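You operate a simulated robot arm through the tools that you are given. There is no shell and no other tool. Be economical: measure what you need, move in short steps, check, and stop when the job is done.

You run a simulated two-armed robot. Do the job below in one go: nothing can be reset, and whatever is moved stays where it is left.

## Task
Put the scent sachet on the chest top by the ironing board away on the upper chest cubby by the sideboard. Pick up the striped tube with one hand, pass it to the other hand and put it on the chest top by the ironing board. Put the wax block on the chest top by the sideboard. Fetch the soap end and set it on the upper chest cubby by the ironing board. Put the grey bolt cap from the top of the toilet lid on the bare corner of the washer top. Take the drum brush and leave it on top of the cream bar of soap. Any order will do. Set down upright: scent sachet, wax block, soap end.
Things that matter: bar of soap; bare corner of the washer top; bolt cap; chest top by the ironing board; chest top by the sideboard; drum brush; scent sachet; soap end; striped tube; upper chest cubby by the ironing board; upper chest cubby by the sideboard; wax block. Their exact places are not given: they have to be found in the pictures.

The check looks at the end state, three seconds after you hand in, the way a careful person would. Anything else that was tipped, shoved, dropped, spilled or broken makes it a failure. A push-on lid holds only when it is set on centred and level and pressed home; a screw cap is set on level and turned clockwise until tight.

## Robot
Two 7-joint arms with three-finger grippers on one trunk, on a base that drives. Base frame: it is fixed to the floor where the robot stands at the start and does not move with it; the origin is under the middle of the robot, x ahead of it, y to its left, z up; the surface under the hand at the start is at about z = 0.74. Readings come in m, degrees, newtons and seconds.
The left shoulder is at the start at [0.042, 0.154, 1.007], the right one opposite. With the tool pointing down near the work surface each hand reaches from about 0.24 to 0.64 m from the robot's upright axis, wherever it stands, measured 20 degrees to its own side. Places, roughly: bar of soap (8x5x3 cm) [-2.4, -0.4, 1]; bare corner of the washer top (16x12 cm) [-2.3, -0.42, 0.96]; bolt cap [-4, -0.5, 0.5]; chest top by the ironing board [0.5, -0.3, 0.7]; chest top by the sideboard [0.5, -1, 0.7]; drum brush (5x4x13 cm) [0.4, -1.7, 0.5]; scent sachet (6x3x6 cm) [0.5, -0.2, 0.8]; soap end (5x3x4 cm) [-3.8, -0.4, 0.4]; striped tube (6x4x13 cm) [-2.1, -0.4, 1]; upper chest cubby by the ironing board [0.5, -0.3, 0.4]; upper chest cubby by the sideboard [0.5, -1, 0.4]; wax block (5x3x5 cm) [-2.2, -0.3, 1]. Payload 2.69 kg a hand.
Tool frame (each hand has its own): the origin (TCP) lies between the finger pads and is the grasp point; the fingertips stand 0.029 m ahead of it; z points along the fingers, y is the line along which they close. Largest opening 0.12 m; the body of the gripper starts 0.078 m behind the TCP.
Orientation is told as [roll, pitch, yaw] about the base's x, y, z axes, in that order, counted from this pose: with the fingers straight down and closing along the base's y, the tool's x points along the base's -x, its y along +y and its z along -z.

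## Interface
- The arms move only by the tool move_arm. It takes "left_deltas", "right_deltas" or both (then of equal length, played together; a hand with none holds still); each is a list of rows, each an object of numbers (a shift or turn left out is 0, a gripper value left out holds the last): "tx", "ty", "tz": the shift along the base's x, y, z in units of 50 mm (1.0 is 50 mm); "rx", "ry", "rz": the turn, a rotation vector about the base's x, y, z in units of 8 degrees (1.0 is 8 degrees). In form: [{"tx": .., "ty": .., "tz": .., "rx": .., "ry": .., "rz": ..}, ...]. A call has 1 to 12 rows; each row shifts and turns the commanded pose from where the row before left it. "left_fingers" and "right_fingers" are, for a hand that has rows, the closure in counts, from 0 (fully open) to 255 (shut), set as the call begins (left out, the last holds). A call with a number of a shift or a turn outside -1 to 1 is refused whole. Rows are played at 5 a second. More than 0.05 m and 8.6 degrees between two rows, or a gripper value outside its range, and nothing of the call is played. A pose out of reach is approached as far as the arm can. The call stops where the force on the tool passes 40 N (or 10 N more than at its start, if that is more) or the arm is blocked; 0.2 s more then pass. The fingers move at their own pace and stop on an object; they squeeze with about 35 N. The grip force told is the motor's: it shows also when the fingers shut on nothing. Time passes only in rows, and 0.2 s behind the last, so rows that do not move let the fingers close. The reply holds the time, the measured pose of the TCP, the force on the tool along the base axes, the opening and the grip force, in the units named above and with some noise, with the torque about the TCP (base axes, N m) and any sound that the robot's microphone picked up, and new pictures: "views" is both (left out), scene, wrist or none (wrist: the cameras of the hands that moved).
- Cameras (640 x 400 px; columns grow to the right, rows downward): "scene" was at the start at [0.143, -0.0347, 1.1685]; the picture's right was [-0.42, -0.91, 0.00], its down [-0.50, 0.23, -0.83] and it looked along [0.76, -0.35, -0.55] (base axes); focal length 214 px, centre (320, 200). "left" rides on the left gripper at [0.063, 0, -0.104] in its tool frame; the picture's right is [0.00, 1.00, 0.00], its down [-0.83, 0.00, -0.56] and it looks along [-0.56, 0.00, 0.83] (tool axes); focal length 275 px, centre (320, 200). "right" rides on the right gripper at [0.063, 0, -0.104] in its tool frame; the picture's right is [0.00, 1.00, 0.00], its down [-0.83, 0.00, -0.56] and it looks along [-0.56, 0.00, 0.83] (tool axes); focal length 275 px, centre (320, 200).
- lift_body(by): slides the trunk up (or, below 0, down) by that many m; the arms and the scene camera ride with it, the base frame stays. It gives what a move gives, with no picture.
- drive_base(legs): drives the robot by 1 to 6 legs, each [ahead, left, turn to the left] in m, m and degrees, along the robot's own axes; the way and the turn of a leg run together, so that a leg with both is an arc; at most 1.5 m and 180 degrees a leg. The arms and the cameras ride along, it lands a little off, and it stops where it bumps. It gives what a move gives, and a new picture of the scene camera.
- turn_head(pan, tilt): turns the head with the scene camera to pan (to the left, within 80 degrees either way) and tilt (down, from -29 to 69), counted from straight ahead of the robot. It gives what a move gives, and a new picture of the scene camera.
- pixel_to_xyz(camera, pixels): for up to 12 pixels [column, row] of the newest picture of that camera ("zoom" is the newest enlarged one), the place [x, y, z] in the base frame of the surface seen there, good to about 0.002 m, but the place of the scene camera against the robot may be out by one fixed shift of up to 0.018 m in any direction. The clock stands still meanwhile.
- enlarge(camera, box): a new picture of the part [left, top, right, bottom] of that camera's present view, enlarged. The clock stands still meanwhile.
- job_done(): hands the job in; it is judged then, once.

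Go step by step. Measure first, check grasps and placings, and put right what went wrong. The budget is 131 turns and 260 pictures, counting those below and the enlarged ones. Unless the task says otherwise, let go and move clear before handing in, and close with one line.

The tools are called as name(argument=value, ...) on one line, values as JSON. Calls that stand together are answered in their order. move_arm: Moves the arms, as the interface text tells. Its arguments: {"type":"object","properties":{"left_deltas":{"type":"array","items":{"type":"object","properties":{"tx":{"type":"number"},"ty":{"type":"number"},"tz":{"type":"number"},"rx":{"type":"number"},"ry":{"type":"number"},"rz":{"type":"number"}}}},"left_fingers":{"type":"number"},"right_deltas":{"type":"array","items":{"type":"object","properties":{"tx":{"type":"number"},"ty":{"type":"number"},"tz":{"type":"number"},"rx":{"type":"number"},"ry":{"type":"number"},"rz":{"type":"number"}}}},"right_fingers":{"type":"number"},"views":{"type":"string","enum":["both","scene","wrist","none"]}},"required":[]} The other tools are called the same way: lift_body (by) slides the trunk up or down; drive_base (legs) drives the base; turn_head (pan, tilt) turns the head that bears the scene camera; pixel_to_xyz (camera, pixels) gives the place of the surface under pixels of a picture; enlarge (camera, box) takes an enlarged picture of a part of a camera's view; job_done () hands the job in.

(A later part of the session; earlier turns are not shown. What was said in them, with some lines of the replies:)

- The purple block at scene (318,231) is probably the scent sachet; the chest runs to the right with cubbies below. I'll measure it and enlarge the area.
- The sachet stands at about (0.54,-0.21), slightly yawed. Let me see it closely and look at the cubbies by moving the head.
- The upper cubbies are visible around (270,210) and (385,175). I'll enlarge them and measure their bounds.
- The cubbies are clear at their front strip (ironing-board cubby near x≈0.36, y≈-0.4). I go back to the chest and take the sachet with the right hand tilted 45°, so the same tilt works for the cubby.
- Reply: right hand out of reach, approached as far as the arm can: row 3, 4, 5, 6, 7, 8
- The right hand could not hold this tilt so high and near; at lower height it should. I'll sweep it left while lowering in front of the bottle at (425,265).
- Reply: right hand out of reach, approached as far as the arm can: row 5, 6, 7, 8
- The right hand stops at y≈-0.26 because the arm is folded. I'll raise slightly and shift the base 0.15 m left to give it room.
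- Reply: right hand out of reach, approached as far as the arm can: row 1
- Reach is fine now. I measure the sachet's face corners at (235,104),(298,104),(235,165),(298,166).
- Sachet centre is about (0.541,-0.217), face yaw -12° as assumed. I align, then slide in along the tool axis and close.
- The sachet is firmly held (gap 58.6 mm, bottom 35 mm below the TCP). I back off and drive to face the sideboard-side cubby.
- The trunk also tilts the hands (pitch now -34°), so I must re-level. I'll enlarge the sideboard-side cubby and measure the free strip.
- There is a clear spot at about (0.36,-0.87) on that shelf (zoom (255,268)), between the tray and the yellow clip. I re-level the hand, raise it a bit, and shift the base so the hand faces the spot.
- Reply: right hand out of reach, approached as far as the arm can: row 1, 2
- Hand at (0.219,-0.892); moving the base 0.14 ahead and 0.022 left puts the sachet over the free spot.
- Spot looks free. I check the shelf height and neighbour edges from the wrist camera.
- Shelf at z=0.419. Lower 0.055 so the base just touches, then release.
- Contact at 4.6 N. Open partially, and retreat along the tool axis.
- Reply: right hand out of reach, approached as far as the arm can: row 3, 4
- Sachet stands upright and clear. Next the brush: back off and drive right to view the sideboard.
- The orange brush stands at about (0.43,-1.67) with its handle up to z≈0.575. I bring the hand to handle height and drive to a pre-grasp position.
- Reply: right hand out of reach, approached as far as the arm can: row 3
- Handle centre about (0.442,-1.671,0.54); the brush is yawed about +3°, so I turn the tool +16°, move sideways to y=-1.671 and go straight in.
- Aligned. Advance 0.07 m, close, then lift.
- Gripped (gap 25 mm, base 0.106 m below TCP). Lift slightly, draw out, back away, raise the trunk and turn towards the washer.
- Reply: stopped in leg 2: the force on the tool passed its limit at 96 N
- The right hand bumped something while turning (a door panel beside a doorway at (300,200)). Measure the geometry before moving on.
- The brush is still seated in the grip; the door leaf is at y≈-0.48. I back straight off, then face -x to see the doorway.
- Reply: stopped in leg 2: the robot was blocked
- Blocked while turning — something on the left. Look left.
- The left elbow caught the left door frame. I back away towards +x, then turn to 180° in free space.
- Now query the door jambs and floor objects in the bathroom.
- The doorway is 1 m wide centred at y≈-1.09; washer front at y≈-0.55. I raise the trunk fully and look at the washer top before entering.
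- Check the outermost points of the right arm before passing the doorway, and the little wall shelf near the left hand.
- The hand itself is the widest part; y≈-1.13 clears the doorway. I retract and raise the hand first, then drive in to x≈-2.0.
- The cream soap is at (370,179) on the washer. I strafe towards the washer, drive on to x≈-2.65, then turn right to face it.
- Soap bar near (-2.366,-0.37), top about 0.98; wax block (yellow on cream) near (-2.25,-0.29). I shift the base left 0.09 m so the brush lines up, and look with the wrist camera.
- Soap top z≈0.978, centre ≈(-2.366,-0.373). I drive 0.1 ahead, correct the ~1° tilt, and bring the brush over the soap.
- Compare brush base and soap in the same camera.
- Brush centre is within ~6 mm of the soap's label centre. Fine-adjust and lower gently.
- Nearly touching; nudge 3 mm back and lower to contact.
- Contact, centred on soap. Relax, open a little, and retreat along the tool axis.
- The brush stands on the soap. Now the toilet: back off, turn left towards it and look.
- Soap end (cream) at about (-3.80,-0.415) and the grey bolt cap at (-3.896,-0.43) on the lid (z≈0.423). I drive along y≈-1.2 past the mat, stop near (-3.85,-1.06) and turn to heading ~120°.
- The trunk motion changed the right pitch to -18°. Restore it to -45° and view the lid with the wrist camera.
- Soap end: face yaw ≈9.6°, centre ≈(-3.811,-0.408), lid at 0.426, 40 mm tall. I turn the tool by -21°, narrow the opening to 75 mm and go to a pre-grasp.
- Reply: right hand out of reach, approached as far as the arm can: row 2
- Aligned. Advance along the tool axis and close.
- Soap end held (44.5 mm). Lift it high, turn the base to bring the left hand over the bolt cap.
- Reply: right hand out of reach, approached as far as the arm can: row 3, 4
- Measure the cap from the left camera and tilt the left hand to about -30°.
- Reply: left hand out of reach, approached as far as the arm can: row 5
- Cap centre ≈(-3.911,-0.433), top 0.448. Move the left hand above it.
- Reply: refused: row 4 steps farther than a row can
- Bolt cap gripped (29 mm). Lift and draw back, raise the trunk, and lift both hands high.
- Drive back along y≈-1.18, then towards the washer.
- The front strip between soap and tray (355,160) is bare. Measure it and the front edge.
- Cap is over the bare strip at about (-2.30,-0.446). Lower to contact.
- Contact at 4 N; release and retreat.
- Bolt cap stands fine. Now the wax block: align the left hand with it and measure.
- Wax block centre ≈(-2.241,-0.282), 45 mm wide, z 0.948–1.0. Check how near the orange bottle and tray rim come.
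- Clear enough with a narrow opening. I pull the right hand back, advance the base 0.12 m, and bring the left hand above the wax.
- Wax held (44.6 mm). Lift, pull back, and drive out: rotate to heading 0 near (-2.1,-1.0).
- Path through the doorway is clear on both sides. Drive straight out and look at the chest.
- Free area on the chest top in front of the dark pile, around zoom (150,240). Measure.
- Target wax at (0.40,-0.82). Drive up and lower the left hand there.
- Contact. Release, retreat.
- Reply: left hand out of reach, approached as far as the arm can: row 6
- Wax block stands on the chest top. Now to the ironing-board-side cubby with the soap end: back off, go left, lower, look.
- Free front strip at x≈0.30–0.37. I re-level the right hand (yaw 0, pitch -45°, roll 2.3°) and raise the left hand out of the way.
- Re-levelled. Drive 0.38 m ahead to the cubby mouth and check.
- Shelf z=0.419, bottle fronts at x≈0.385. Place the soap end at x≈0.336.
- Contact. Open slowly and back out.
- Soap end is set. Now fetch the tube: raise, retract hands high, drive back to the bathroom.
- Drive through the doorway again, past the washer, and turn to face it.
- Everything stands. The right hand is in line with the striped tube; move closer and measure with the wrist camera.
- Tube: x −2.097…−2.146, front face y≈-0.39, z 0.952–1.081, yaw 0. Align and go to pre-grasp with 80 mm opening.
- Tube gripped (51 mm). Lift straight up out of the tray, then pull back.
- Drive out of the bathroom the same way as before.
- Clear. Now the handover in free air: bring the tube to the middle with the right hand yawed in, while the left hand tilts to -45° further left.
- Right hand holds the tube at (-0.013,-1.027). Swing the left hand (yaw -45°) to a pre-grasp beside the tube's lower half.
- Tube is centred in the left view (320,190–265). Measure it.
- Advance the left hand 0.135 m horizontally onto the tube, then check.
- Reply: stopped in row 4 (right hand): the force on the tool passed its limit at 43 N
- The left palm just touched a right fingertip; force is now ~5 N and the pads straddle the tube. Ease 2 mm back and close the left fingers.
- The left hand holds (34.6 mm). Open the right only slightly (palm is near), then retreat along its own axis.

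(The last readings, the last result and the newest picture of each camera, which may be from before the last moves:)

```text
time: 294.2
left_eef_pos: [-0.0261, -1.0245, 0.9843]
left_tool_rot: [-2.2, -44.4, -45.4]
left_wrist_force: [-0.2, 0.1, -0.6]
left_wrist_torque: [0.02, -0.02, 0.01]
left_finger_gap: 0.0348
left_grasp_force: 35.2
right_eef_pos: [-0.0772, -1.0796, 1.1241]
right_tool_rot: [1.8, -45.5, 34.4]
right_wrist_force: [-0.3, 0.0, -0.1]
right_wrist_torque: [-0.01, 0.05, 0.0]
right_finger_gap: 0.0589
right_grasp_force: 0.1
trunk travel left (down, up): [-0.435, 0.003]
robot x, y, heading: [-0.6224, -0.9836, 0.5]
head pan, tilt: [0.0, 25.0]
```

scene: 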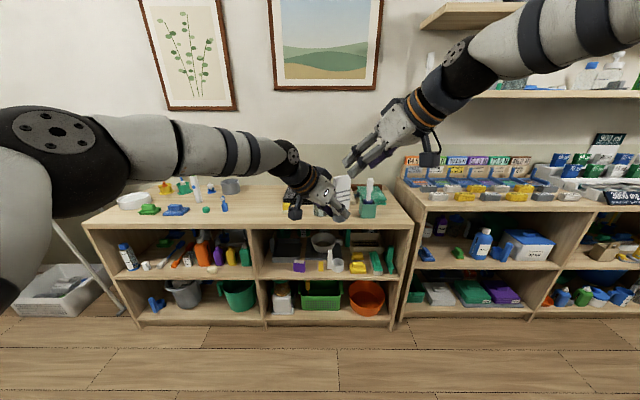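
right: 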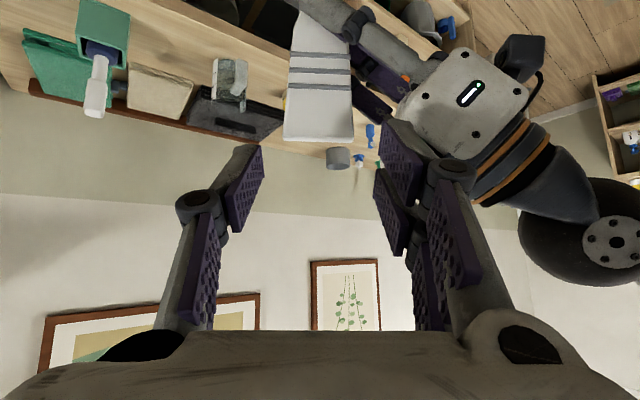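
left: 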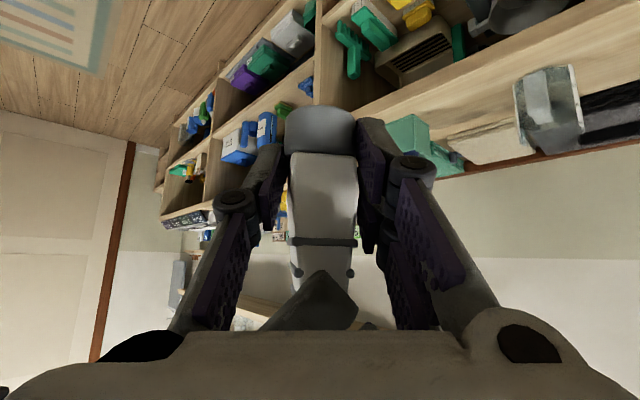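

Handover succeeded; the tube hangs upright in the left hand. I bring the left hand back to its side (yaw 0), move the right away, and look at the chest top.

move_arm(left_deltas=[{}, {"tx": -0.38, "ty": 0.84, "tz": 0.2, "rz": 0.94}, {"tx": -0.38, "ty": 0.84, "tz": 0.2, "rz": 0.94}, {"tx": -0.38, "ty": 0.84, "tz": 0.2, "rz": 0.94}, {"tx": -0.38, "ty": 0.84, "tz": 0.2, "rz": 0.94}, {"tx": -0.38, "ty": 0.84, "tz": 0.2, "rz": 0.94}, {"rz": 0.94}], right_deltas=[{"tx": -0.2, "ty": -0.8, "tz": 0.2}, {"ty": -0.9}, {"ty": -0.9, "rz": -0.8}, {"ty": -0.9, "rz": -0.8}, {"ty": -0.9, "rz": -0.8}, {"ty": -0.9, "rz": -0.8}, {"rz": -0.8}], views="both")

turn_head(pan=10, tilt=25)

```text
time: 295.8
left_eef_pos: [-0.1205, -0.8139, 1.0315]
left_tool_rot: [-2.4, -44.3, 0.0]
left_wrist_force: [1.1, -1.0, -0.5]
left_wrist_torque: [0.03, 0.01, 0.01]
left_finger_gap: 0.0344
left_grasp_force: 34.8
right_eef_pos: [-0.0858, -1.3459, 1.1327]
right_tool_rot: [2.0, -45.4, 2.1]
right_wrist_force: [0.5, 0.1, 0.0]
right_wrist_torque: [-0.02, 0.02, -0.02]
right_finger_gap: 0.0586
right_grasp_force: 0.0
trunk travel left (down, up): [-0.435, 0.003]
robot x, y, heading: [-0.6216, -0.9833, 0.6]
head pan, tilt: [0.0, 25.0]
```

scene: 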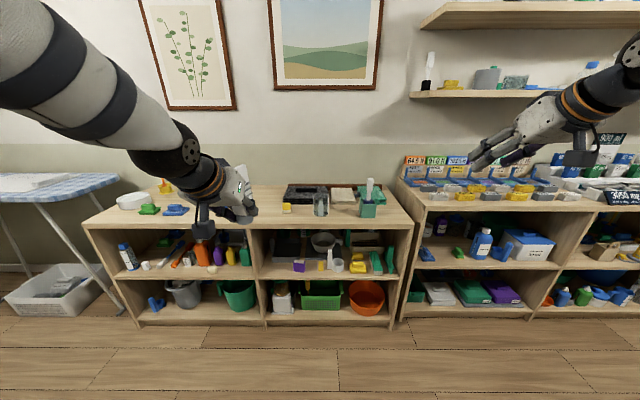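
right: 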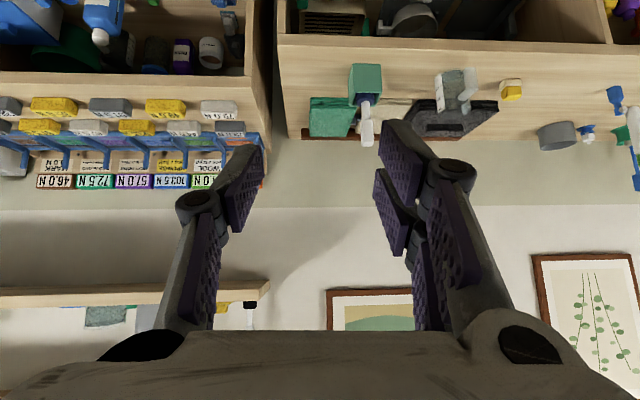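
left: 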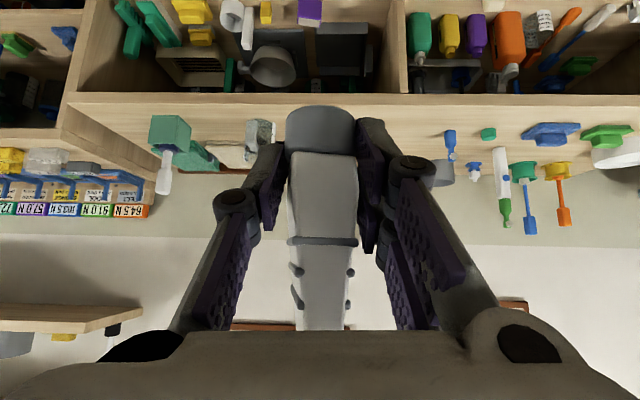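

```text
time: 296.5
left_eef_pos: [-0.1201, -0.8141, 1.0318]
left_tool_rot: [-2.3, -44.2, -0.1]
left_wrist_force: [-0.5, -0.1, -1.4]
left_wrist_torque: [-0.01, -0.02, 0.04]
left_finger_gap: 0.0344
left_grasp_force: 34.8
right_eef_pos: [-0.0866, -1.345, 1.1331]
right_tool_rot: [1.9, -45.6, 2.4]
right_wrist_force: [-0.2, -0.2, -0.4]
right_wrist_torque: [-0.04, 0.03, 0.01]
right_finger_gap: 0.0589
right_grasp_force: 0.1
trunk travel left (down, up): [-0.435, 0.003]
robot x, y, heading: [-0.6127, -0.9857, 0.2]
head pan, tilt: [10.0, 25.0]
```

scene: 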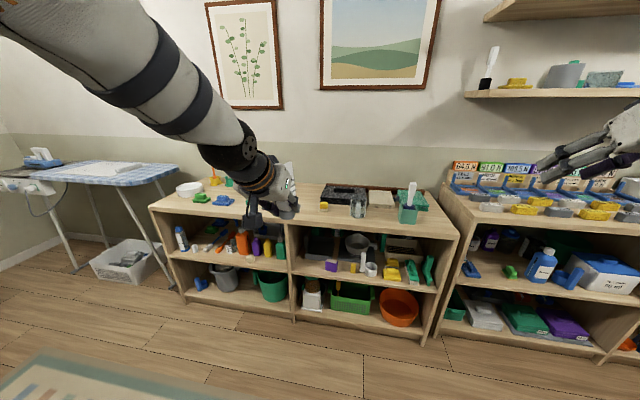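

The free place: between spray (0.414,-0.498) and the wax, e.g. (0.47,-0.595). Check the tube bottom and the area with the left camera.

pixel_to_xyz(camera="left", pixels=[[320, 112], [320, 130], [300, 115], [340, 115], [320, 200], [450, 135], [450, 158], [440, 165], [400, 130], [488, 133]])

drive_base(legs=[[0, 0.22, 0], [0.5, 0, 0]])

move_arm(left_deltas=[{}], views="wrist")

```text
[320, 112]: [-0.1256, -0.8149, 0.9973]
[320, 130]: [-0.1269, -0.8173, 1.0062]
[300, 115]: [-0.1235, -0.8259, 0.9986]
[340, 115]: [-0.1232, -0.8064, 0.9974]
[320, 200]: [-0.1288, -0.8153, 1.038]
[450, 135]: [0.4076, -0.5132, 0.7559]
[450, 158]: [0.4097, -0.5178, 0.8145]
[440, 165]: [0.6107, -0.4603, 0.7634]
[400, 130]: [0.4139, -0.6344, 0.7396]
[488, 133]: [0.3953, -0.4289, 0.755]
```

```text
time: 301.4
left_eef_pos: [0.3826, -0.5926, 1.0322]
left_tool_rot: [-2.3, -44.4, -0.2]
left_wrist_force: [-0.4, -0.2, -0.8]
left_wrist_torque: [-0.03, 0.0, 0.02]
left_finger_gap: 0.0345
left_grasp_force: 34.9
right_eef_pos: [0.4158, -1.1247, 1.1327]
right_tool_rot: [1.8, -45.4, 2.2]
right_wrist_force: [-0.7, -0.9, 0.6]
right_wrist_torque: [0.0, 0.01, -0.01]
right_finger_gap: 0.0587
right_grasp_force: 0.0
trunk travel left (down, up): [-0.435, 0.003]
robot x, y, heading: [-0.1194, -0.7625, 0.1]
head pan, tilt: [10.0, 25.0]
```

scene: 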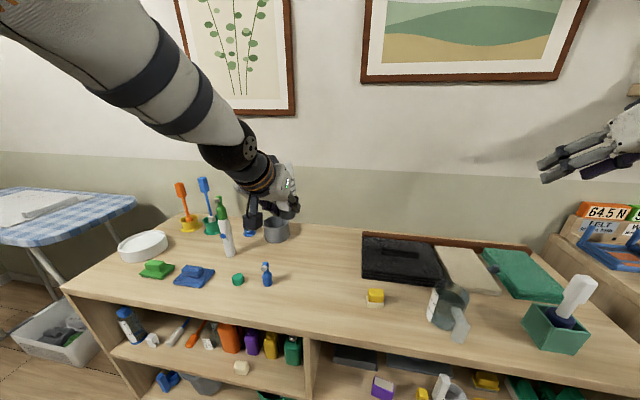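

```text
time: 301.8
left_eef_pos: [0.3814, -0.593, 1.0318]
left_tool_rot: [-2.3, -44.3, -0.1]
left_wrist_force: [0.2, 0.4, -1.1]
left_wrist_torque: [-0.05, 0.04, 0.02]
left_finger_gap: 0.0342
left_grasp_force: 34.2
right_eef_pos: [0.4157, -1.125, 1.1333]
right_tool_rot: [1.7, -45.4, 2.1]
right_wrist_force: [0.1, -0.4, 0.3]
right_wrist_torque: [0.0, 0.0, 0.0]
right_finger_gap: 0.0588
right_grasp_force: 0.0
trunk travel left (down, up): [-0.435, 0.003]
robot x, y, heading: [-0.1162, -0.7587, 0.1]
head pan, tilt: [10.0, 25.0]
```

left: 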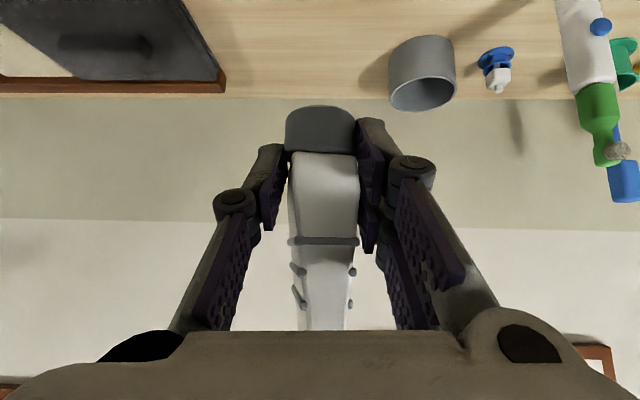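

Lower to the spot (0.47,-0.61), stopping about 2 cm above the surface to check.

move_arm(left_deltas=[{"tx": 0.6, "ty": -0.2}, {"tx": 0.6, "ty": -0.18}, {"tx": 0.56, "tz": -0.4}, {"tz": -0.8}, {"tz": -0.9}, {"tz": -0.9}, {"tz": -0.9}, {"tz": -0.7}], views="both")

enlarge(camera="scene", box=[200, 180, 392, 300])

pixel_to_xyz(camera="left", pixels=[[320, 110], [320, 85], [320, 60], [400, 60]])

```text
time: 303.6
left_eef_pos: [0.4703, -0.6117, 0.8008]
left_tool_rot: [-2.3, -44.4, -0.2]
left_wrist_force: [-0.2, -0.2, -1.1]
left_wrist_torque: [0.0, 0.0, 0.02]
left_finger_gap: 0.0343
left_grasp_force: 34.7
right_eef_pos: [0.4154, -1.124, 1.1333]
right_tool_rot: [1.8, -45.4, 2.2]
right_wrist_force: [-1.3, -0.8, -0.3]
right_wrist_torque: [-0.03, -0.03, 0.0]
right_finger_gap: 0.0588
right_grasp_force: 0.1
trunk travel left (down, up): [-0.435, 0.003]
robot x, y, heading: [-0.1151, -0.761, 0.2]
head pan, tilt: [10.0, 25.0]
```

scene: 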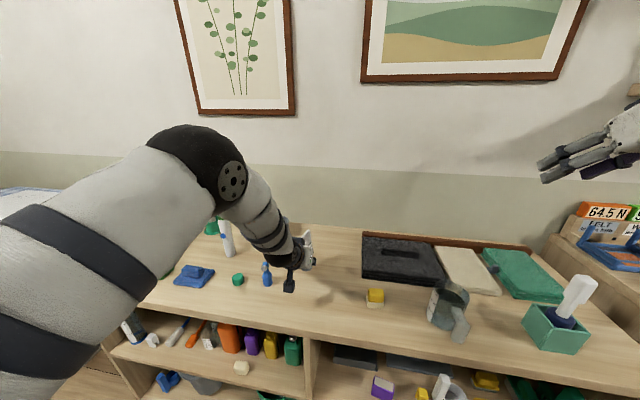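
left: 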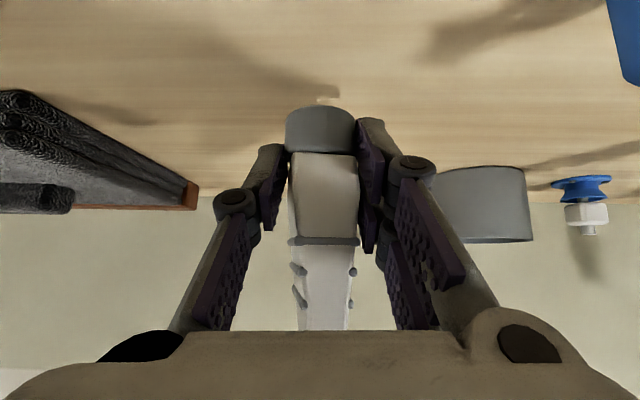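

```text
3.33 times, centred on (296, 240) of scene
```

zoom: 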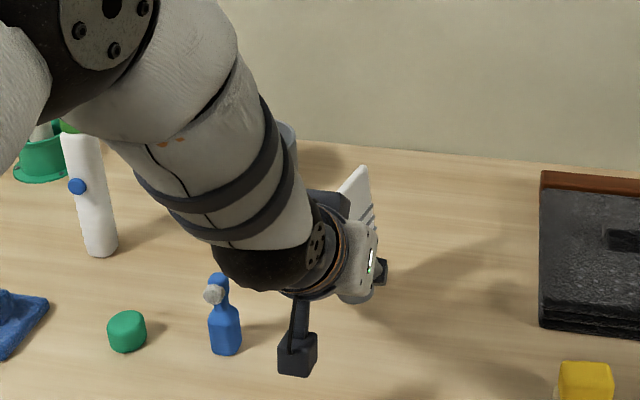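

```text
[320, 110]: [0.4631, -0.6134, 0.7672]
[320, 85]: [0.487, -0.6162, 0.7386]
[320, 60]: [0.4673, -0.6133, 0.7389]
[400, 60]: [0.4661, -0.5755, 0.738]
```

move_arm(left_deltas=[{"tz": -0.2}, {"tz": -0.12}], views="none")

move_arm(left_deltas=[{"tz": -0.08}, {"tz": -0.05}], views="wrist")

```text
time: 304.2
left_eef_pos: [0.4702, -0.6115, 0.7871]
left_tool_rot: [-2.3, -44.4, -0.2]
left_wrist_force: [-0.6, -0.3, -0.7]
left_wrist_torque: [0.01, 0.01, 0.0]
left_finger_gap: 0.0346
left_grasp_force: 35.3
right_eef_pos: [0.414, -1.1248, 1.1345]
right_tool_rot: [1.8, -45.5, 2.1]
right_wrist_force: [0.1, -1.4, -0.7]
right_wrist_torque: [0.03, 0.0, 0.0]
right_finger_gap: 0.0587
right_grasp_force: 0.0
trunk travel left (down, up): [-0.435, 0.003]
robot x, y, heading: [-0.1194, -0.7631, 0.3]
head pan, tilt: [10.0, 25.0]
```

```text
time: 304.8
left_eef_pos: [0.4698, -0.6113, 0.7802]
left_tool_rot: [-2.3, -44.3, -0.2]
left_wrist_force: [0.1, 0.1, -1.1]
left_wrist_torque: [0.01, 0.03, -0.01]
left_finger_gap: 0.0344
left_grasp_force: 35.4
right_eef_pos: [0.4151, -1.124, 1.1332]
right_tool_rot: [1.8, -45.5, 2.2]
right_wrist_force: [0.0, 0.1, 0.8]
right_wrist_torque: [0.01, 0.0, 0.02]
right_finger_gap: 0.0591
right_grasp_force: 0.0
trunk travel left (down, up): [-0.435, 0.003]
robot x, y, heading: [-0.1189, -0.7618, 0.3]
head pan, tilt: [10.0, 25.0]
```

left: 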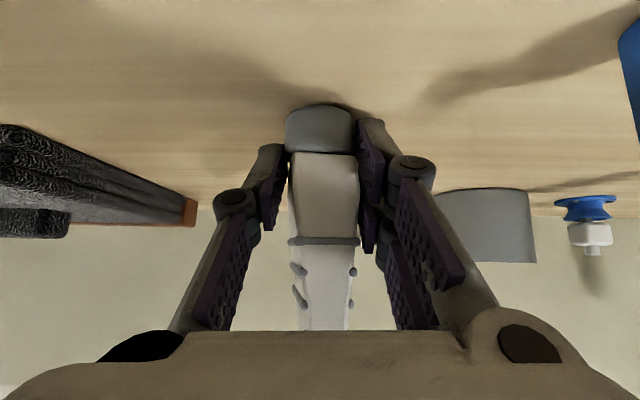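

Not touching yet; continue in small steps.

move_arm(left_deltas=[{"tz": -0.06}], views="none")

move_arm(left_deltas=[{"tz": -0.05}], views="none")

```text
time: 305.2
left_eef_pos: [0.4701, -0.6127, 0.7787]
left_tool_rot: [-2.2, -44.6, -0.2]
left_wrist_force: [-1.1, -0.4, 7.2]
left_wrist_torque: [0.05, -0.18, 0.02]
left_finger_gap: 0.0341
left_grasp_force: 35.4
right_eef_pos: [0.4145, -1.125, 1.1343]
right_tool_rot: [1.8, -45.6, 2.2]
right_wrist_force: [0.4, 0.1, 0.1]
right_wrist_torque: [-0.04, 0.01, 0.0]
right_finger_gap: 0.0588
right_grasp_force: 0.2
trunk travel left (down, up): [-0.435, 0.003]
robot x, y, heading: [-0.1157, -0.7612, 0.2]
head pan, tilt: [10.0, 25.0]
```

```text
time: 305.6
left_eef_pos: [0.47, -0.6118, 0.7793]
left_tool_rot: [-2.3, -44.9, -0.3]
left_wrist_force: [-2.2, 1.0, 19.2]
left_wrist_torque: [0.12, -0.45, 0.02]
left_finger_gap: 0.0346
left_grasp_force: 35.8
right_eef_pos: [0.4126, -1.1272, 1.1353]
right_tool_rot: [1.8, -45.7, 2.2]
right_wrist_force: [0.8, -0.1, 0.2]
right_wrist_torque: [-0.01, -0.01, -0.01]
right_finger_gap: 0.0586
right_grasp_force: 0.1
trunk travel left (down, up): [-0.435, 0.003]
robot x, y, heading: [-0.1174, -0.7615, 0.3]
head pan, tilt: [10.0, 25.0]
```

Solid contact. Ease up, open slightly and observe before retreating.

move_arm(left_deltas=[{"tz": 0.04}, {}], views="none")

move_arm(left_deltas=[{}, {}, {}], left_fingers=150, views="wrist")

```text
time: 306.2
left_eef_pos: [0.4707, -0.6118, 0.7799]
left_tool_rot: [-2.3, -44.7, -0.2]
left_wrist_force: [2.8, 2.1, 20.3]
left_wrist_torque: [0.17, -0.73, 0.06]
left_finger_gap: 0.0342
left_grasp_force: 35.1
right_eef_pos: [0.4135, -1.1248, 1.1346]
right_tool_rot: [1.8, -45.6, 2.3]
right_wrist_force: [-0.5, 0.4, 0.4]
right_wrist_torque: [0.0, 0.02, 0.0]
right_finger_gap: 0.0588
right_grasp_force: 0.1
trunk travel left (down, up): [-0.435, 0.003]
robot x, y, heading: [-0.1164, -0.7629, -0.0]
head pan, tilt: [10.0, 25.0]
```

```text
time: 307.0
left_eef_pos: [0.4695, -0.6119, 0.775]
left_tool_rot: [-2.3, -44.2, -0.1]
left_wrist_force: [3.1, -1.1, 5.6]
left_wrist_torque: [0.11, -0.11, -0.08]
left_finger_gap: 0.0513
left_grasp_force: 0.1
right_eef_pos: [0.4162, -1.1247, 1.1329]
right_tool_rot: [1.8, -45.4, 2.1]
right_wrist_force: [-0.7, 1.0, 0.8]
right_wrist_torque: [0.02, 0.01, 0.0]
right_finger_gap: 0.0591
right_grasp_force: 0.0
trunk travel left (down, up): [-0.435, 0.003]
robot x, y, heading: [-0.1164, -0.7646, 0.1]
head pan, tilt: [10.0, 25.0]
```

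left: 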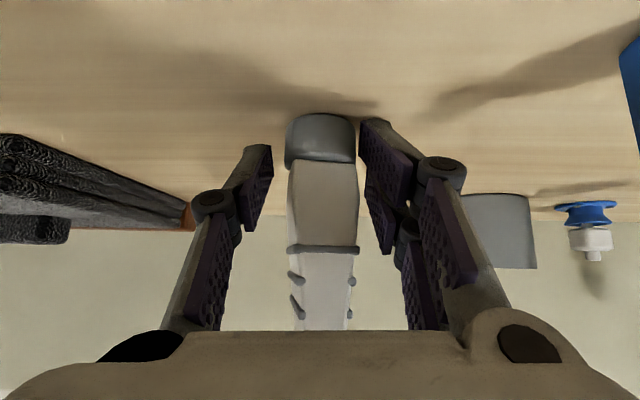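

Tube stands; widen a bit and retreat along the tool axis.

move_arm(left_deltas=[{}, {"ty": 0.04}, {"tx": -0.3, "tz": 0.3}, {"tx": -0.5, "tz": 0.5}, {"tx": -0.6, "tz": 0.6}, {"tz": 0.8}], left_fingers=110, views="both")

enlarge(camera="scene", box=[150, 190, 406, 350])

```text
time: 308.4
left_eef_pos: [0.3991, -0.6104, 0.8855]
left_tool_rot: [-2.4, -44.4, -0.3]
left_wrist_force: [0.0, 0.9, -0.4]
left_wrist_torque: [-0.02, -0.02, 0.0]
left_finger_gap: 0.0684
left_grasp_force: 0.0
right_eef_pos: [0.4159, -1.1255, 1.1343]
right_tool_rot: [1.8, -45.5, 2.2]
right_wrist_force: [0.5, -0.3, 0.3]
right_wrist_torque: [0.0, -0.02, -0.01]
right_finger_gap: 0.0588
right_grasp_force: 0.0
trunk travel left (down, up): [-0.435, 0.003]
robot x, y, heading: [-0.1174, -0.7609, -0.0]
head pan, tilt: [10.0, 25.0]
```

scene: 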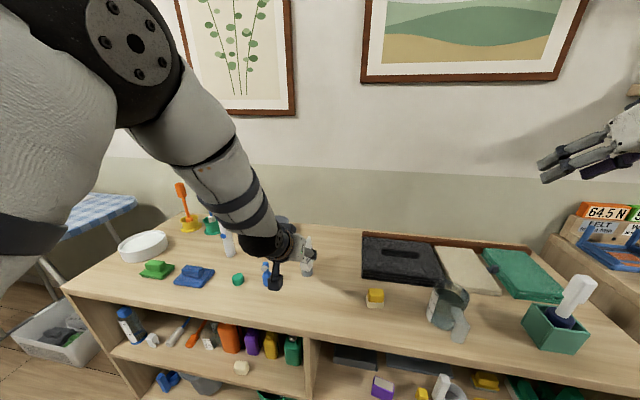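
left: 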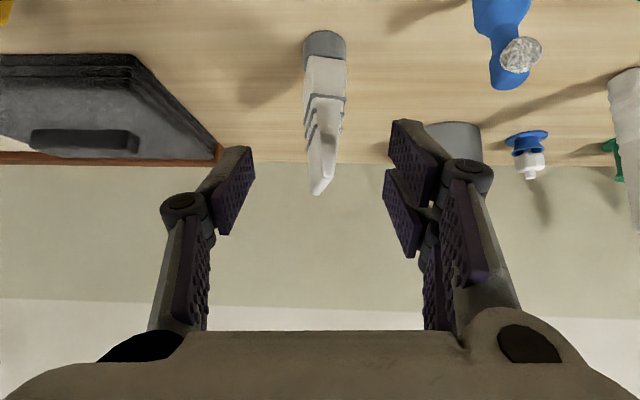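

```text
2.50 times, centred on (278, 270) of scene
```

zoom: 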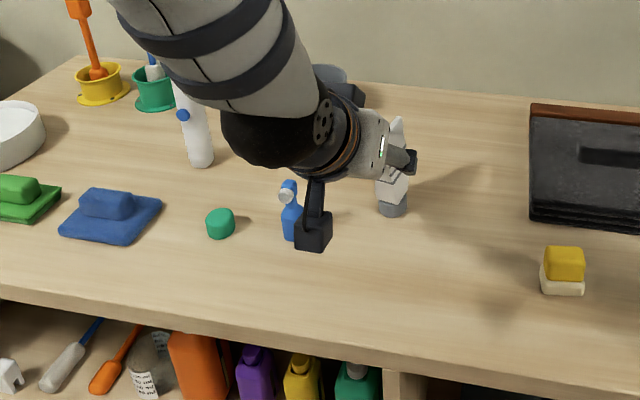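

Tube stands free. Back off and inspect everything at the chest.

drive_base(legs=[[-0.45, 0, 0]])

enlarge(camera="scene", box=[150, 150, 390, 300])

```text
time: 311.1
left_eef_pos: [-0.0533, -0.6115, 0.8845]
left_tool_rot: [-2.3, -44.4, -0.2]
left_wrist_force: [0.0, -0.3, 0.4]
left_wrist_torque: [0.01, 0.04, -0.01]
left_finger_gap: 0.0683
left_grasp_force: 0.1
right_eef_pos: [-0.0375, -1.1258, 1.1331]
right_tool_rot: [1.7, -45.5, 2.2]
right_wrist_force: [-0.7, -0.2, 0.9]
right_wrist_torque: [0.0, -0.02, 0.01]
right_finger_gap: 0.0589
right_grasp_force: 0.0
trunk travel left (down, up): [-0.435, 0.003]
robot x, y, heading: [-0.57, -0.7645, 0.3]
head pan, tilt: [10.0, 25.0]
```

scene: 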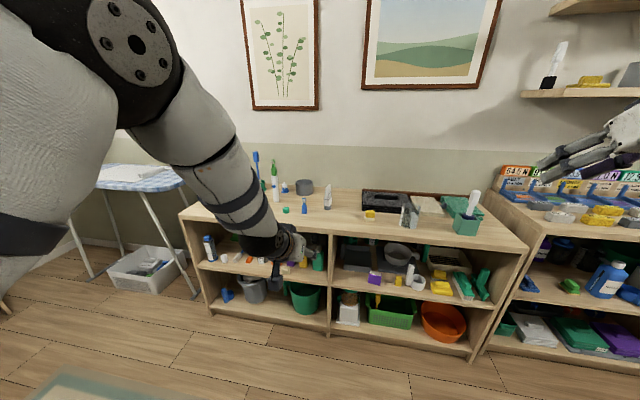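

```text
2.67 times, centred on (270, 225) of scene
```

zoom: 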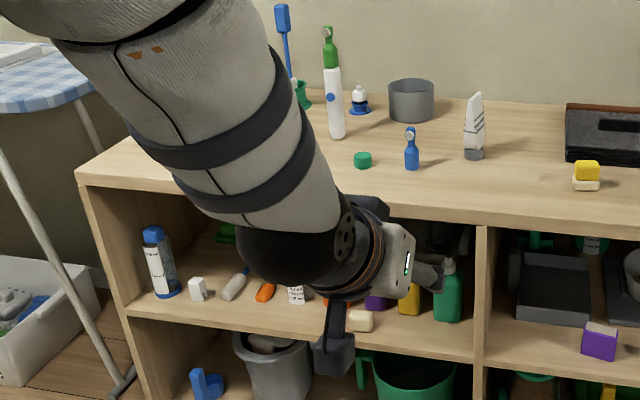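

All stands, but the tube at y≈-0.61 sits close to the middle of the chest (divider at -0.65). I'll re-grasp it and shift it further to the ironing-board side, behind the spray.

drive_base(legs=[[0.43, 0, 0]])

move_arm(left_deltas=[{}], views="wrist")

pixel_to_xyz(camera="left", pixels=[[323, 40], [323, 55], [310, 50], [340, 50], [323, 80], [323, 100]])

```text
time: 313.8
left_eef_pos: [0.3745, -0.6088, 0.884]
left_tool_rot: [-2.2, -44.4, 0.0]
left_wrist_force: [-0.4, 0.5, 0.2]
left_wrist_torque: [0.03, 0.01, 0.0]
left_finger_gap: 0.0686
left_grasp_force: 0.1
right_eef_pos: [0.3923, -1.1224, 1.1331]
right_tool_rot: [1.8, -45.5, 2.4]
right_wrist_force: [0.1, 0.3, -0.5]
right_wrist_torque: [-0.01, 0.06, -0.03]
right_finger_gap: 0.0588
right_grasp_force: 0.0
trunk travel left (down, up): [-0.435, 0.003]
robot x, y, heading: [-0.1414, -0.7603, 0.2]
head pan, tilt: [10.0, 25.0]
```

scene: 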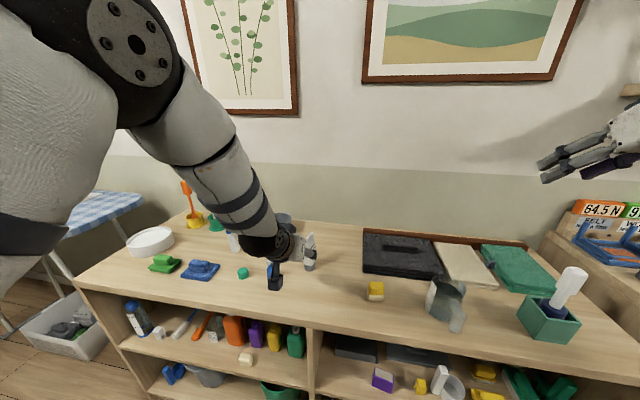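

```text
time: 314.2
left_eef_pos: [0.3749, -0.6077, 0.8848]
left_tool_rot: [-2.3, -44.5, 0.0]
left_wrist_force: [-0.3, -0.9, -0.1]
left_wrist_torque: [-0.01, 0.03, -0.01]
left_finger_gap: 0.0682
left_grasp_force: 0.1
right_eef_pos: [0.3915, -1.1231, 1.1332]
right_tool_rot: [1.8, -45.4, 2.3]
right_wrist_force: [-0.4, 1.0, 0.4]
right_wrist_torque: [-0.01, -0.01, 0.02]
right_finger_gap: 0.0587
right_grasp_force: 0.1
trunk travel left (down, up): [-0.435, 0.003]
robot x, y, heading: [-0.1424, -0.7602, 0.3]
head pan, tilt: [10.0, 25.0]
```

left: 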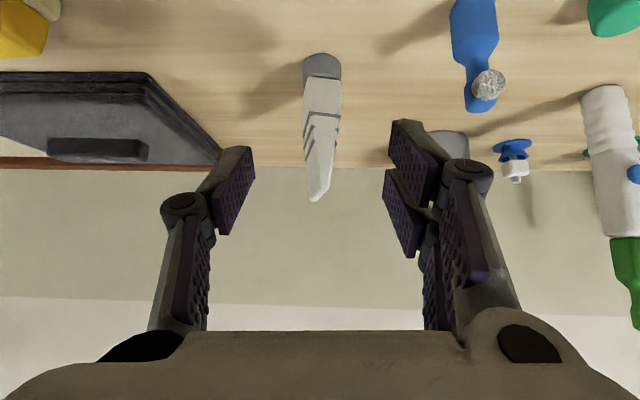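

```text
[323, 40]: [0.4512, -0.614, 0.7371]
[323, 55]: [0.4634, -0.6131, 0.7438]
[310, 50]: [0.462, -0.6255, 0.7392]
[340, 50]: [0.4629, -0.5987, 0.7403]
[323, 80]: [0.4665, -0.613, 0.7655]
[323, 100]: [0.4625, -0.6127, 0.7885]
```

move_arm(left_deltas=[{"tx": 0.48, "ty": -0.08}, {"tz": -0.7}, {"tx": 0.6, "tz": -0.6}, {"tx": 0.5, "tz": -0.5}, {"tx": 0.3, "tz": -0.3}], left_fingers=105, views="wrist")

move_arm(left_deltas=[{}, {}, {}], left_fingers=255, views="none")

move_arm(left_deltas=[{"tz": 0.3}, {"tz": 0.6}], views="wrist")

```text
time: 315.4
left_eef_pos: [0.4676, -0.6131, 0.7796]
left_tool_rot: [-2.2, -44.3, -0.1]
left_wrist_force: [-0.3, 0.1, -0.2]
left_wrist_torque: [0.0, -0.02, 0.0]
left_finger_gap: 0.0703
left_grasp_force: 0.0
right_eef_pos: [0.3922, -1.1217, 1.133]
right_tool_rot: [1.7, -45.6, 2.4]
right_wrist_force: [0.2, 1.2, -0.7]
right_wrist_torque: [-0.01, 0.01, -0.03]
right_finger_gap: 0.0587
right_grasp_force: 0.0
trunk travel left (down, up): [-0.435, 0.003]
robot x, y, heading: [-0.1406, -0.762, 0.7]
head pan, tilt: [10.0, 25.0]
```

left: 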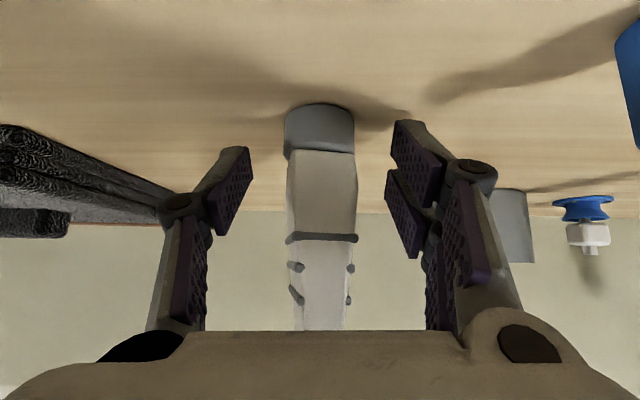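

```text
time: 316.2
left_eef_pos: [0.4695, -0.6119, 0.781]
left_tool_rot: [-2.2, -44.5, 0.0]
left_wrist_force: [0.5, -1.1, 1.0]
left_wrist_torque: [-0.06, -0.02, 0.0]
left_finger_gap: 0.0344
left_grasp_force: 35.6
right_eef_pos: [0.3923, -1.1216, 1.1327]
right_tool_rot: [1.8, -45.5, 2.3]
right_wrist_force: [-0.2, -0.4, -0.2]
right_wrist_torque: [0.02, 0.02, 0.0]
right_finger_gap: 0.0589
right_grasp_force: 0.1
trunk travel left (down, up): [-0.435, 0.003]
robot x, y, heading: [-0.1408, -0.7599, 0.4]
head pan, tilt: [10.0, 25.0]
```

```text
time: 316.8
left_eef_pos: [0.4671, -0.6123, 0.8251]
left_tool_rot: [-2.2, -44.3, 0.0]
left_wrist_force: [0.2, -0.3, -1.4]
left_wrist_torque: [0.01, 0.03, 0.05]
left_finger_gap: 0.0342
left_grasp_force: 35.3
right_eef_pos: [0.3912, -1.1217, 1.1338]
right_tool_rot: [1.7, -45.6, 2.4]
right_wrist_force: [-0.2, 0.3, -0.5]
right_wrist_torque: [0.0, 0.01, -0.01]
right_finger_gap: 0.0587
right_grasp_force: 0.3
trunk travel left (down, up): [-0.435, 0.003]
robot x, y, heading: [-0.141, -0.7614, -0.0]
head pan, tilt: [10.0, 25.0]
```

left: 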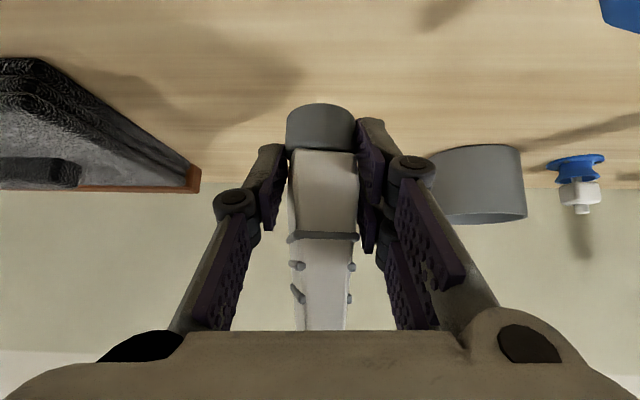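

Grasp good. Raise it well above the neighbours, strafe the base 0.19 m left to y≈-0.42, and look.

move_arm(left_deltas=[{"tz": 0.9}, {"tz": 0.9}, {"tz": 0.9, "tx": -0.3}], views="none")

drive_base(legs=[[0, 0.192, 0]])

move_arm(left_deltas=[{}], views="wrist")

pixel_to_xyz(camera="left", pixels=[[320, 40], [320, 20], [250, 30], [400, 60], [450, 60], [230, 60], [500, 60], [420, 30]])

```text
time: 317.6
left_eef_pos: [0.4526, -0.6116, 0.961]
left_tool_rot: [-2.3, -44.4, -0.1]
left_wrist_force: [0.5, -0.2, -1.1]
left_wrist_torque: [0.01, 0.0, 0.0]
left_finger_gap: 0.0342
left_grasp_force: 34.8
right_eef_pos: [0.3912, -1.1216, 1.1348]
right_tool_rot: [1.7, -45.6, 2.4]
right_wrist_force: [-1.0, 0.1, -0.4]
right_wrist_torque: [0.02, 0.0, 0.03]
right_finger_gap: 0.0589
right_grasp_force: 0.1
trunk travel left (down, up): [-0.435, 0.003]
robot x, y, heading: [-0.1418, -0.7595, 0.2]
head pan, tilt: [10.0, 25.0]
```

```text
time: 319.6
left_eef_pos: [0.4516, -0.4206, 0.9595]
left_tool_rot: [-2.3, -44.2, -0.1]
left_wrist_force: [-0.9, -0.1, -0.2]
left_wrist_torque: [-0.02, 0.01, -0.02]
left_finger_gap: 0.0339
left_grasp_force: 35.5
right_eef_pos: [0.3915, -0.9327, 1.1329]
right_tool_rot: [1.8, -45.5, 2.3]
right_wrist_force: [-0.5, 0.4, -0.5]
right_wrist_torque: [-0.01, 0.0, 0.02]
right_finger_gap: 0.0588
right_grasp_force: 0.1
trunk travel left (down, up): [-0.435, 0.003]
robot x, y, heading: [-0.1456, -0.572, 0.2]
head pan, tilt: [10.0, 25.0]
```

scene: 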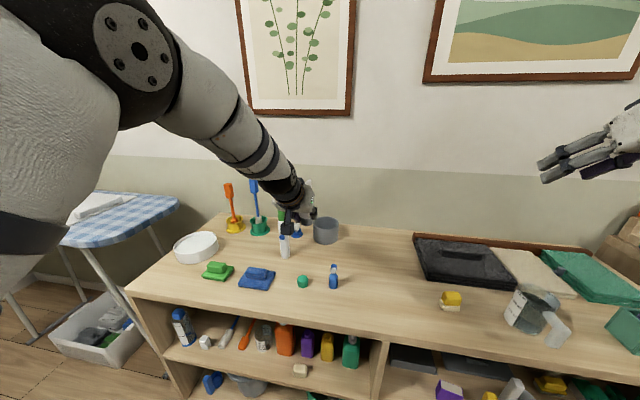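

```text
time: 320.1
left_eef_pos: [0.4531, -0.4218, 0.9594]
left_tool_rot: [-2.3, -44.4, -0.1]
left_wrist_force: [0.3, 1.0, -0.7]
left_wrist_torque: [0.01, 0.03, -0.01]
left_finger_gap: 0.0343
left_grasp_force: 35.3
right_eef_pos: [0.3908, -0.932, 1.1341]
right_tool_rot: [1.8, -45.5, 2.4]
right_wrist_force: [0.5, 0.1, 0.3]
right_wrist_torque: [-0.03, -0.01, -0.01]
right_finger_gap: 0.059
right_grasp_force: 0.1
trunk travel left (down, up): [-0.435, 0.003]
robot x, y, heading: [-0.1436, -0.5717, 0.1]
head pan, tilt: [10.0, 25.0]
```

left: 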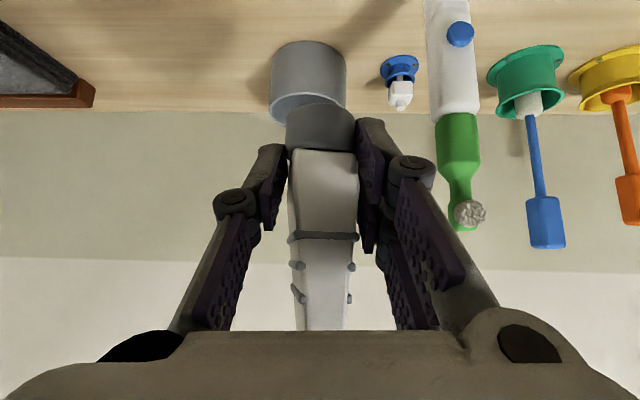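

```text
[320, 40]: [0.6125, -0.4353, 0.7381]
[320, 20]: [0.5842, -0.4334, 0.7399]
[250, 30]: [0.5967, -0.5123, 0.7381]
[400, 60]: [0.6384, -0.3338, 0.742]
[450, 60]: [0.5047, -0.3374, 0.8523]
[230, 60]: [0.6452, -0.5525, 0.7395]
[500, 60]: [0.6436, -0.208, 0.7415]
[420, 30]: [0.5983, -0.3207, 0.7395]
```

Column below is free (pot at x≥0.61, bottle edge y≈-0.36). Lower to just above the surface.

move_arm(left_deltas=[{"tz": -0.8}, {"tz": -0.8}, {"tz": -0.8}, {"tz": -0.7}], views="both")

enlarge(camera="scene", box=[220, 190, 412, 310])

```text
time: 321.1
left_eef_pos: [0.4525, -0.4233, 0.8029]
left_tool_rot: [-2.2, -44.3, -0.1]
left_wrist_force: [-0.3, 0.6, -0.9]
left_wrist_torque: [0.03, 0.02, 0.0]
left_finger_gap: 0.034
left_grasp_force: 34.9
right_eef_pos: [0.3915, -0.9323, 1.1323]
right_tool_rot: [1.7, -45.4, 2.3]
right_wrist_force: [-0.2, -0.1, -0.3]
right_wrist_torque: [0.03, 0.0, -0.04]
right_finger_gap: 0.0589
right_grasp_force: 0.1
trunk travel left (down, up): [-0.435, 0.003]
robot x, y, heading: [-0.144, -0.5737, 0.1]
head pan, tilt: [10.0, 25.0]
```

scene: 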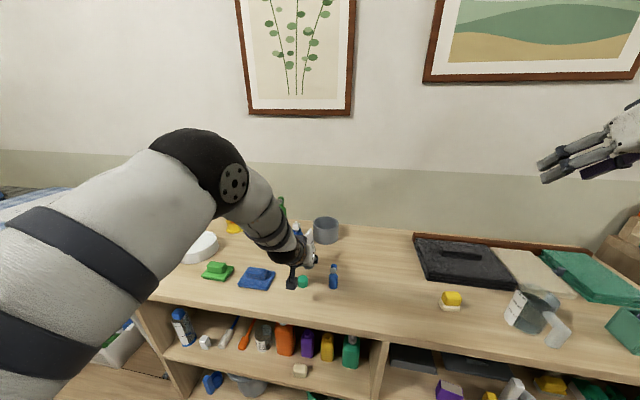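
left: 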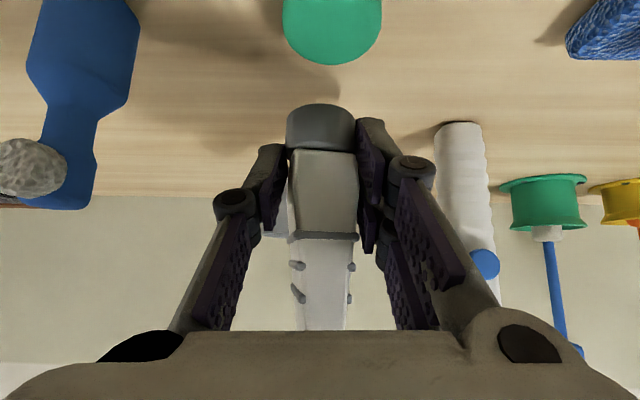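

```text
3.33 times, centred on (316, 250) of scene
```

zoom: 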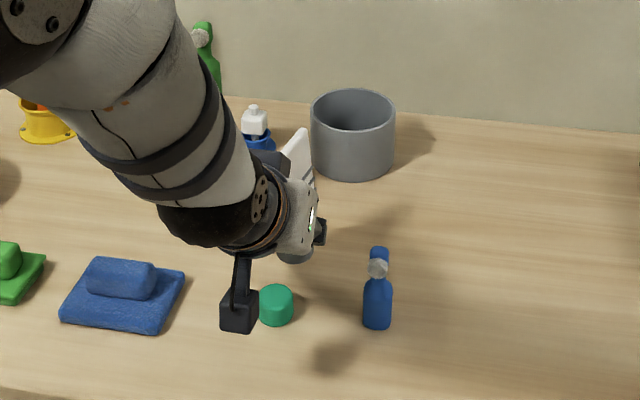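

move_arm(left_deltas=[{"tz": -0.25}, {"tz": -0.15}], views="none")

move_arm(left_deltas=[{"tz": -0.06}], views="none")

```text
time: 321.6
left_eef_pos: [0.4515, -0.4231, 0.7836]
left_tool_rot: [-2.3, -44.3, -0.1]
left_wrist_force: [-0.6, -0.7, -0.8]
left_wrist_torque: [0.02, 0.0, 0.02]
left_finger_gap: 0.0339
left_grasp_force: 35.6
right_eef_pos: [0.3914, -0.9314, 1.1333]
right_tool_rot: [1.7, -45.6, 2.2]
right_wrist_force: [-0.3, 0.3, -0.6]
right_wrist_torque: [0.01, 0.01, 0.02]
right_finger_gap: 0.0587
right_grasp_force: 0.1
trunk travel left (down, up): [-0.435, 0.003]
robot x, y, heading: [-0.1462, -0.5707, 0.2]
head pan, tilt: [10.0, 25.0]
```

```text
time: 322.1
left_eef_pos: [0.4525, -0.4218, 0.7804]
left_tool_rot: [-2.2, -44.3, -0.2]
left_wrist_force: [-0.7, -0.1, -0.9]
left_wrist_torque: [-0.02, 0.0, -0.02]
left_finger_gap: 0.0342
left_grasp_force: 34.9
right_eef_pos: [0.3902, -0.9325, 1.1334]
right_tool_rot: [1.7, -45.4, 2.3]
right_wrist_force: [0.3, -0.4, 0.1]
right_wrist_torque: [0.03, 0.0, -0.06]
right_finger_gap: 0.0587
right_grasp_force: 0.1
trunk travel left (down, up): [-0.435, 0.003]
robot x, y, heading: [-0.1464, -0.5699, 0.3]
head pan, tilt: [10.0, 25.0]
```

move_arm(left_deltas=[{"tz": -0.04}], views="none")

move_arm(left_deltas=[{}, {}, {}], left_fingers=145, views="wrist")

```text
time: 322.4
left_eef_pos: [0.4514, -0.4222, 0.7799]
left_tool_rot: [-2.3, -44.4, -0.1]
left_wrist_force: [-0.9, -1.1, 0.3]
left_wrist_torque: [-0.01, 0.01, 0.02]
left_finger_gap: 0.0343
left_grasp_force: 34.4
right_eef_pos: [0.3902, -0.9321, 1.1328]
right_tool_rot: [1.7, -45.5, 2.4]
right_wrist_force: [0.7, -0.4, 0.2]
right_wrist_torque: [-0.03, 0.0, -0.03]
right_finger_gap: 0.059
right_grasp_force: 0.1
trunk travel left (down, up): [-0.435, 0.003]
robot x, y, heading: [-0.1411, -0.5702, 0.5]
head pan, tilt: [10.0, 25.0]
```

```text
time: 323.2
left_eef_pos: [0.4522, -0.4221, 0.7798]
left_tool_rot: [-2.3, -44.3, -0.1]
left_wrist_force: [0.8, 1.6, -0.5]
left_wrist_torque: [0.01, -0.01, 0.0]
left_finger_gap: 0.0518
left_grasp_force: 0.1
right_eef_pos: [0.3898, -0.9331, 1.1327]
right_tool_rot: [1.8, -45.6, 2.2]
right_wrist_force: [0.1, 0.8, -0.2]
right_wrist_torque: [0.0, -0.02, -0.02]
right_finger_gap: 0.0587
right_grasp_force: 0.1
trunk travel left (down, up): [-0.435, 0.003]
robot x, y, heading: [-0.1445, -0.5692, 0.2]
head pan, tilt: [10.0, 25.0]
```

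left: 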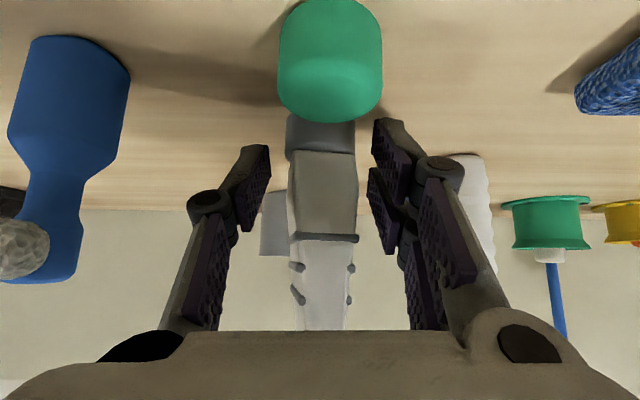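

Tube stands freely. Widen a bit and retreat along the tool axis, then up.

move_arm(left_deltas=[{}, {"tx": -0.25, "tz": 0.3}, {"tx": -0.45, "tz": 0.55}, {"tx": -0.5, "tz": 0.65}, {"tz": 0.8}, {"tz": 0.8}], left_fingers=125, views="wrist")

drive_base(legs=[[-0.45, 0, 0]])

enlarge(camera="scene", box=[180, 140, 500, 340])

```text
time: 324.6
left_eef_pos: [0.3912, -0.4215, 0.9367]
left_tool_rot: [-2.3, -44.4, -0.1]
left_wrist_force: [-1.1, -0.5, 0.2]
left_wrist_torque: [0.03, -0.04, -0.04]
left_finger_gap: 0.0615
left_grasp_force: 0.0
right_eef_pos: [0.3915, -0.9329, 1.1349]
right_tool_rot: [1.8, -45.6, 2.2]
right_wrist_force: [-0.3, -0.2, 0.7]
right_wrist_torque: [0.02, 0.0, 0.0]
right_finger_gap: 0.059
right_grasp_force: 0.2
trunk travel left (down, up): [-0.435, 0.003]
robot x, y, heading: [-0.1419, -0.5705, 0.4]
head pan, tilt: [10.0, 25.0]
```

left: 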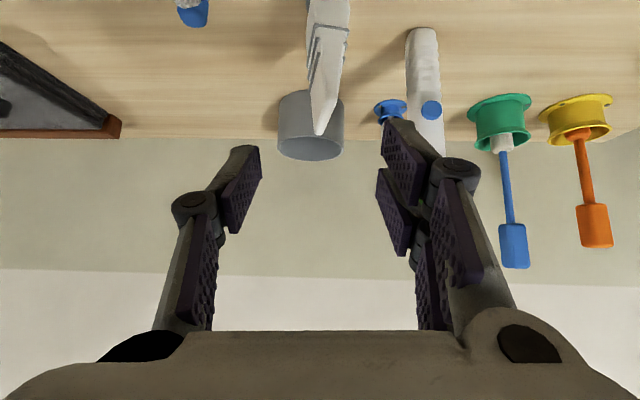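

```text
time: 327.4
left_eef_pos: [-0.055, -0.4261, 0.936]
left_tool_rot: [-2.3, -44.4, -0.3]
left_wrist_force: [0.1, -0.2, -0.1]
left_wrist_torque: [0.0, -0.03, 0.03]
left_finger_gap: 0.0613
left_grasp_force: 0.1
right_eef_pos: [-0.0583, -0.9358, 1.1326]
right_tool_rot: [1.7, -45.5, 2.2]
right_wrist_force: [-1.2, -0.4, -0.3]
right_wrist_torque: [0.01, 0.0, 0.03]
right_finger_gap: 0.0591
right_grasp_force: 0.1
trunk travel left (down, up): [-0.435, 0.003]
robot x, y, heading: [-0.5909, -0.5741, 0.4]
head pan, tilt: [10.0, 25.0]
```

scene: 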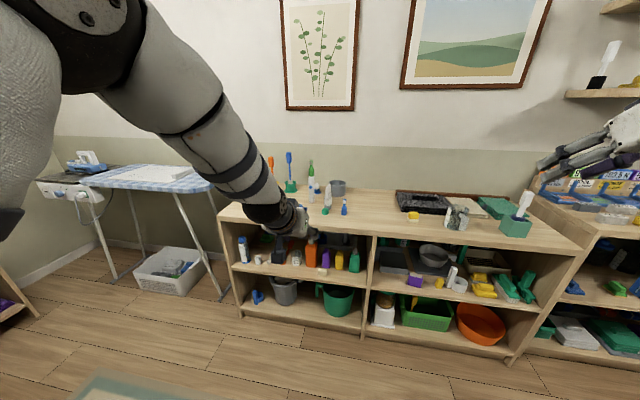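

```text
2.00 times, centred on (340, 240) of scene
```

zoom: 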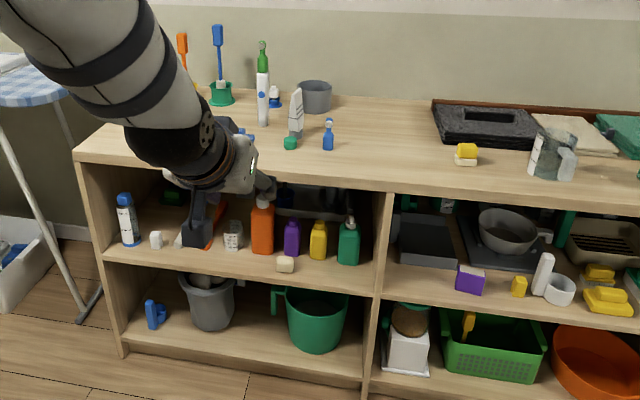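

The pictures show all four chest items standing where they should: tube (296,110), wax block (466,155), soap end (285,264) and sachet (470,280). When I last saw the washer, the brush stood on the soap and the bolt cap was on the bare corner. Both hands are empty and clear, so I'm handing in.

job_done()

```text
The job is handed in.
```

All six items are where you asked: the sachet, wax block and soap end are upright in their spots, the striped tube was passed hand to hand onto the chest top, the bolt cap is on the bare washer corner, and the drum brush stands on the soap. While carrying the brush, the right hand hit the open door leaf (96 N) and the left arm was blocked by the door frame; I saw no damage. I moved the tube once more after setting it down, to get it away from the middle of the chest.
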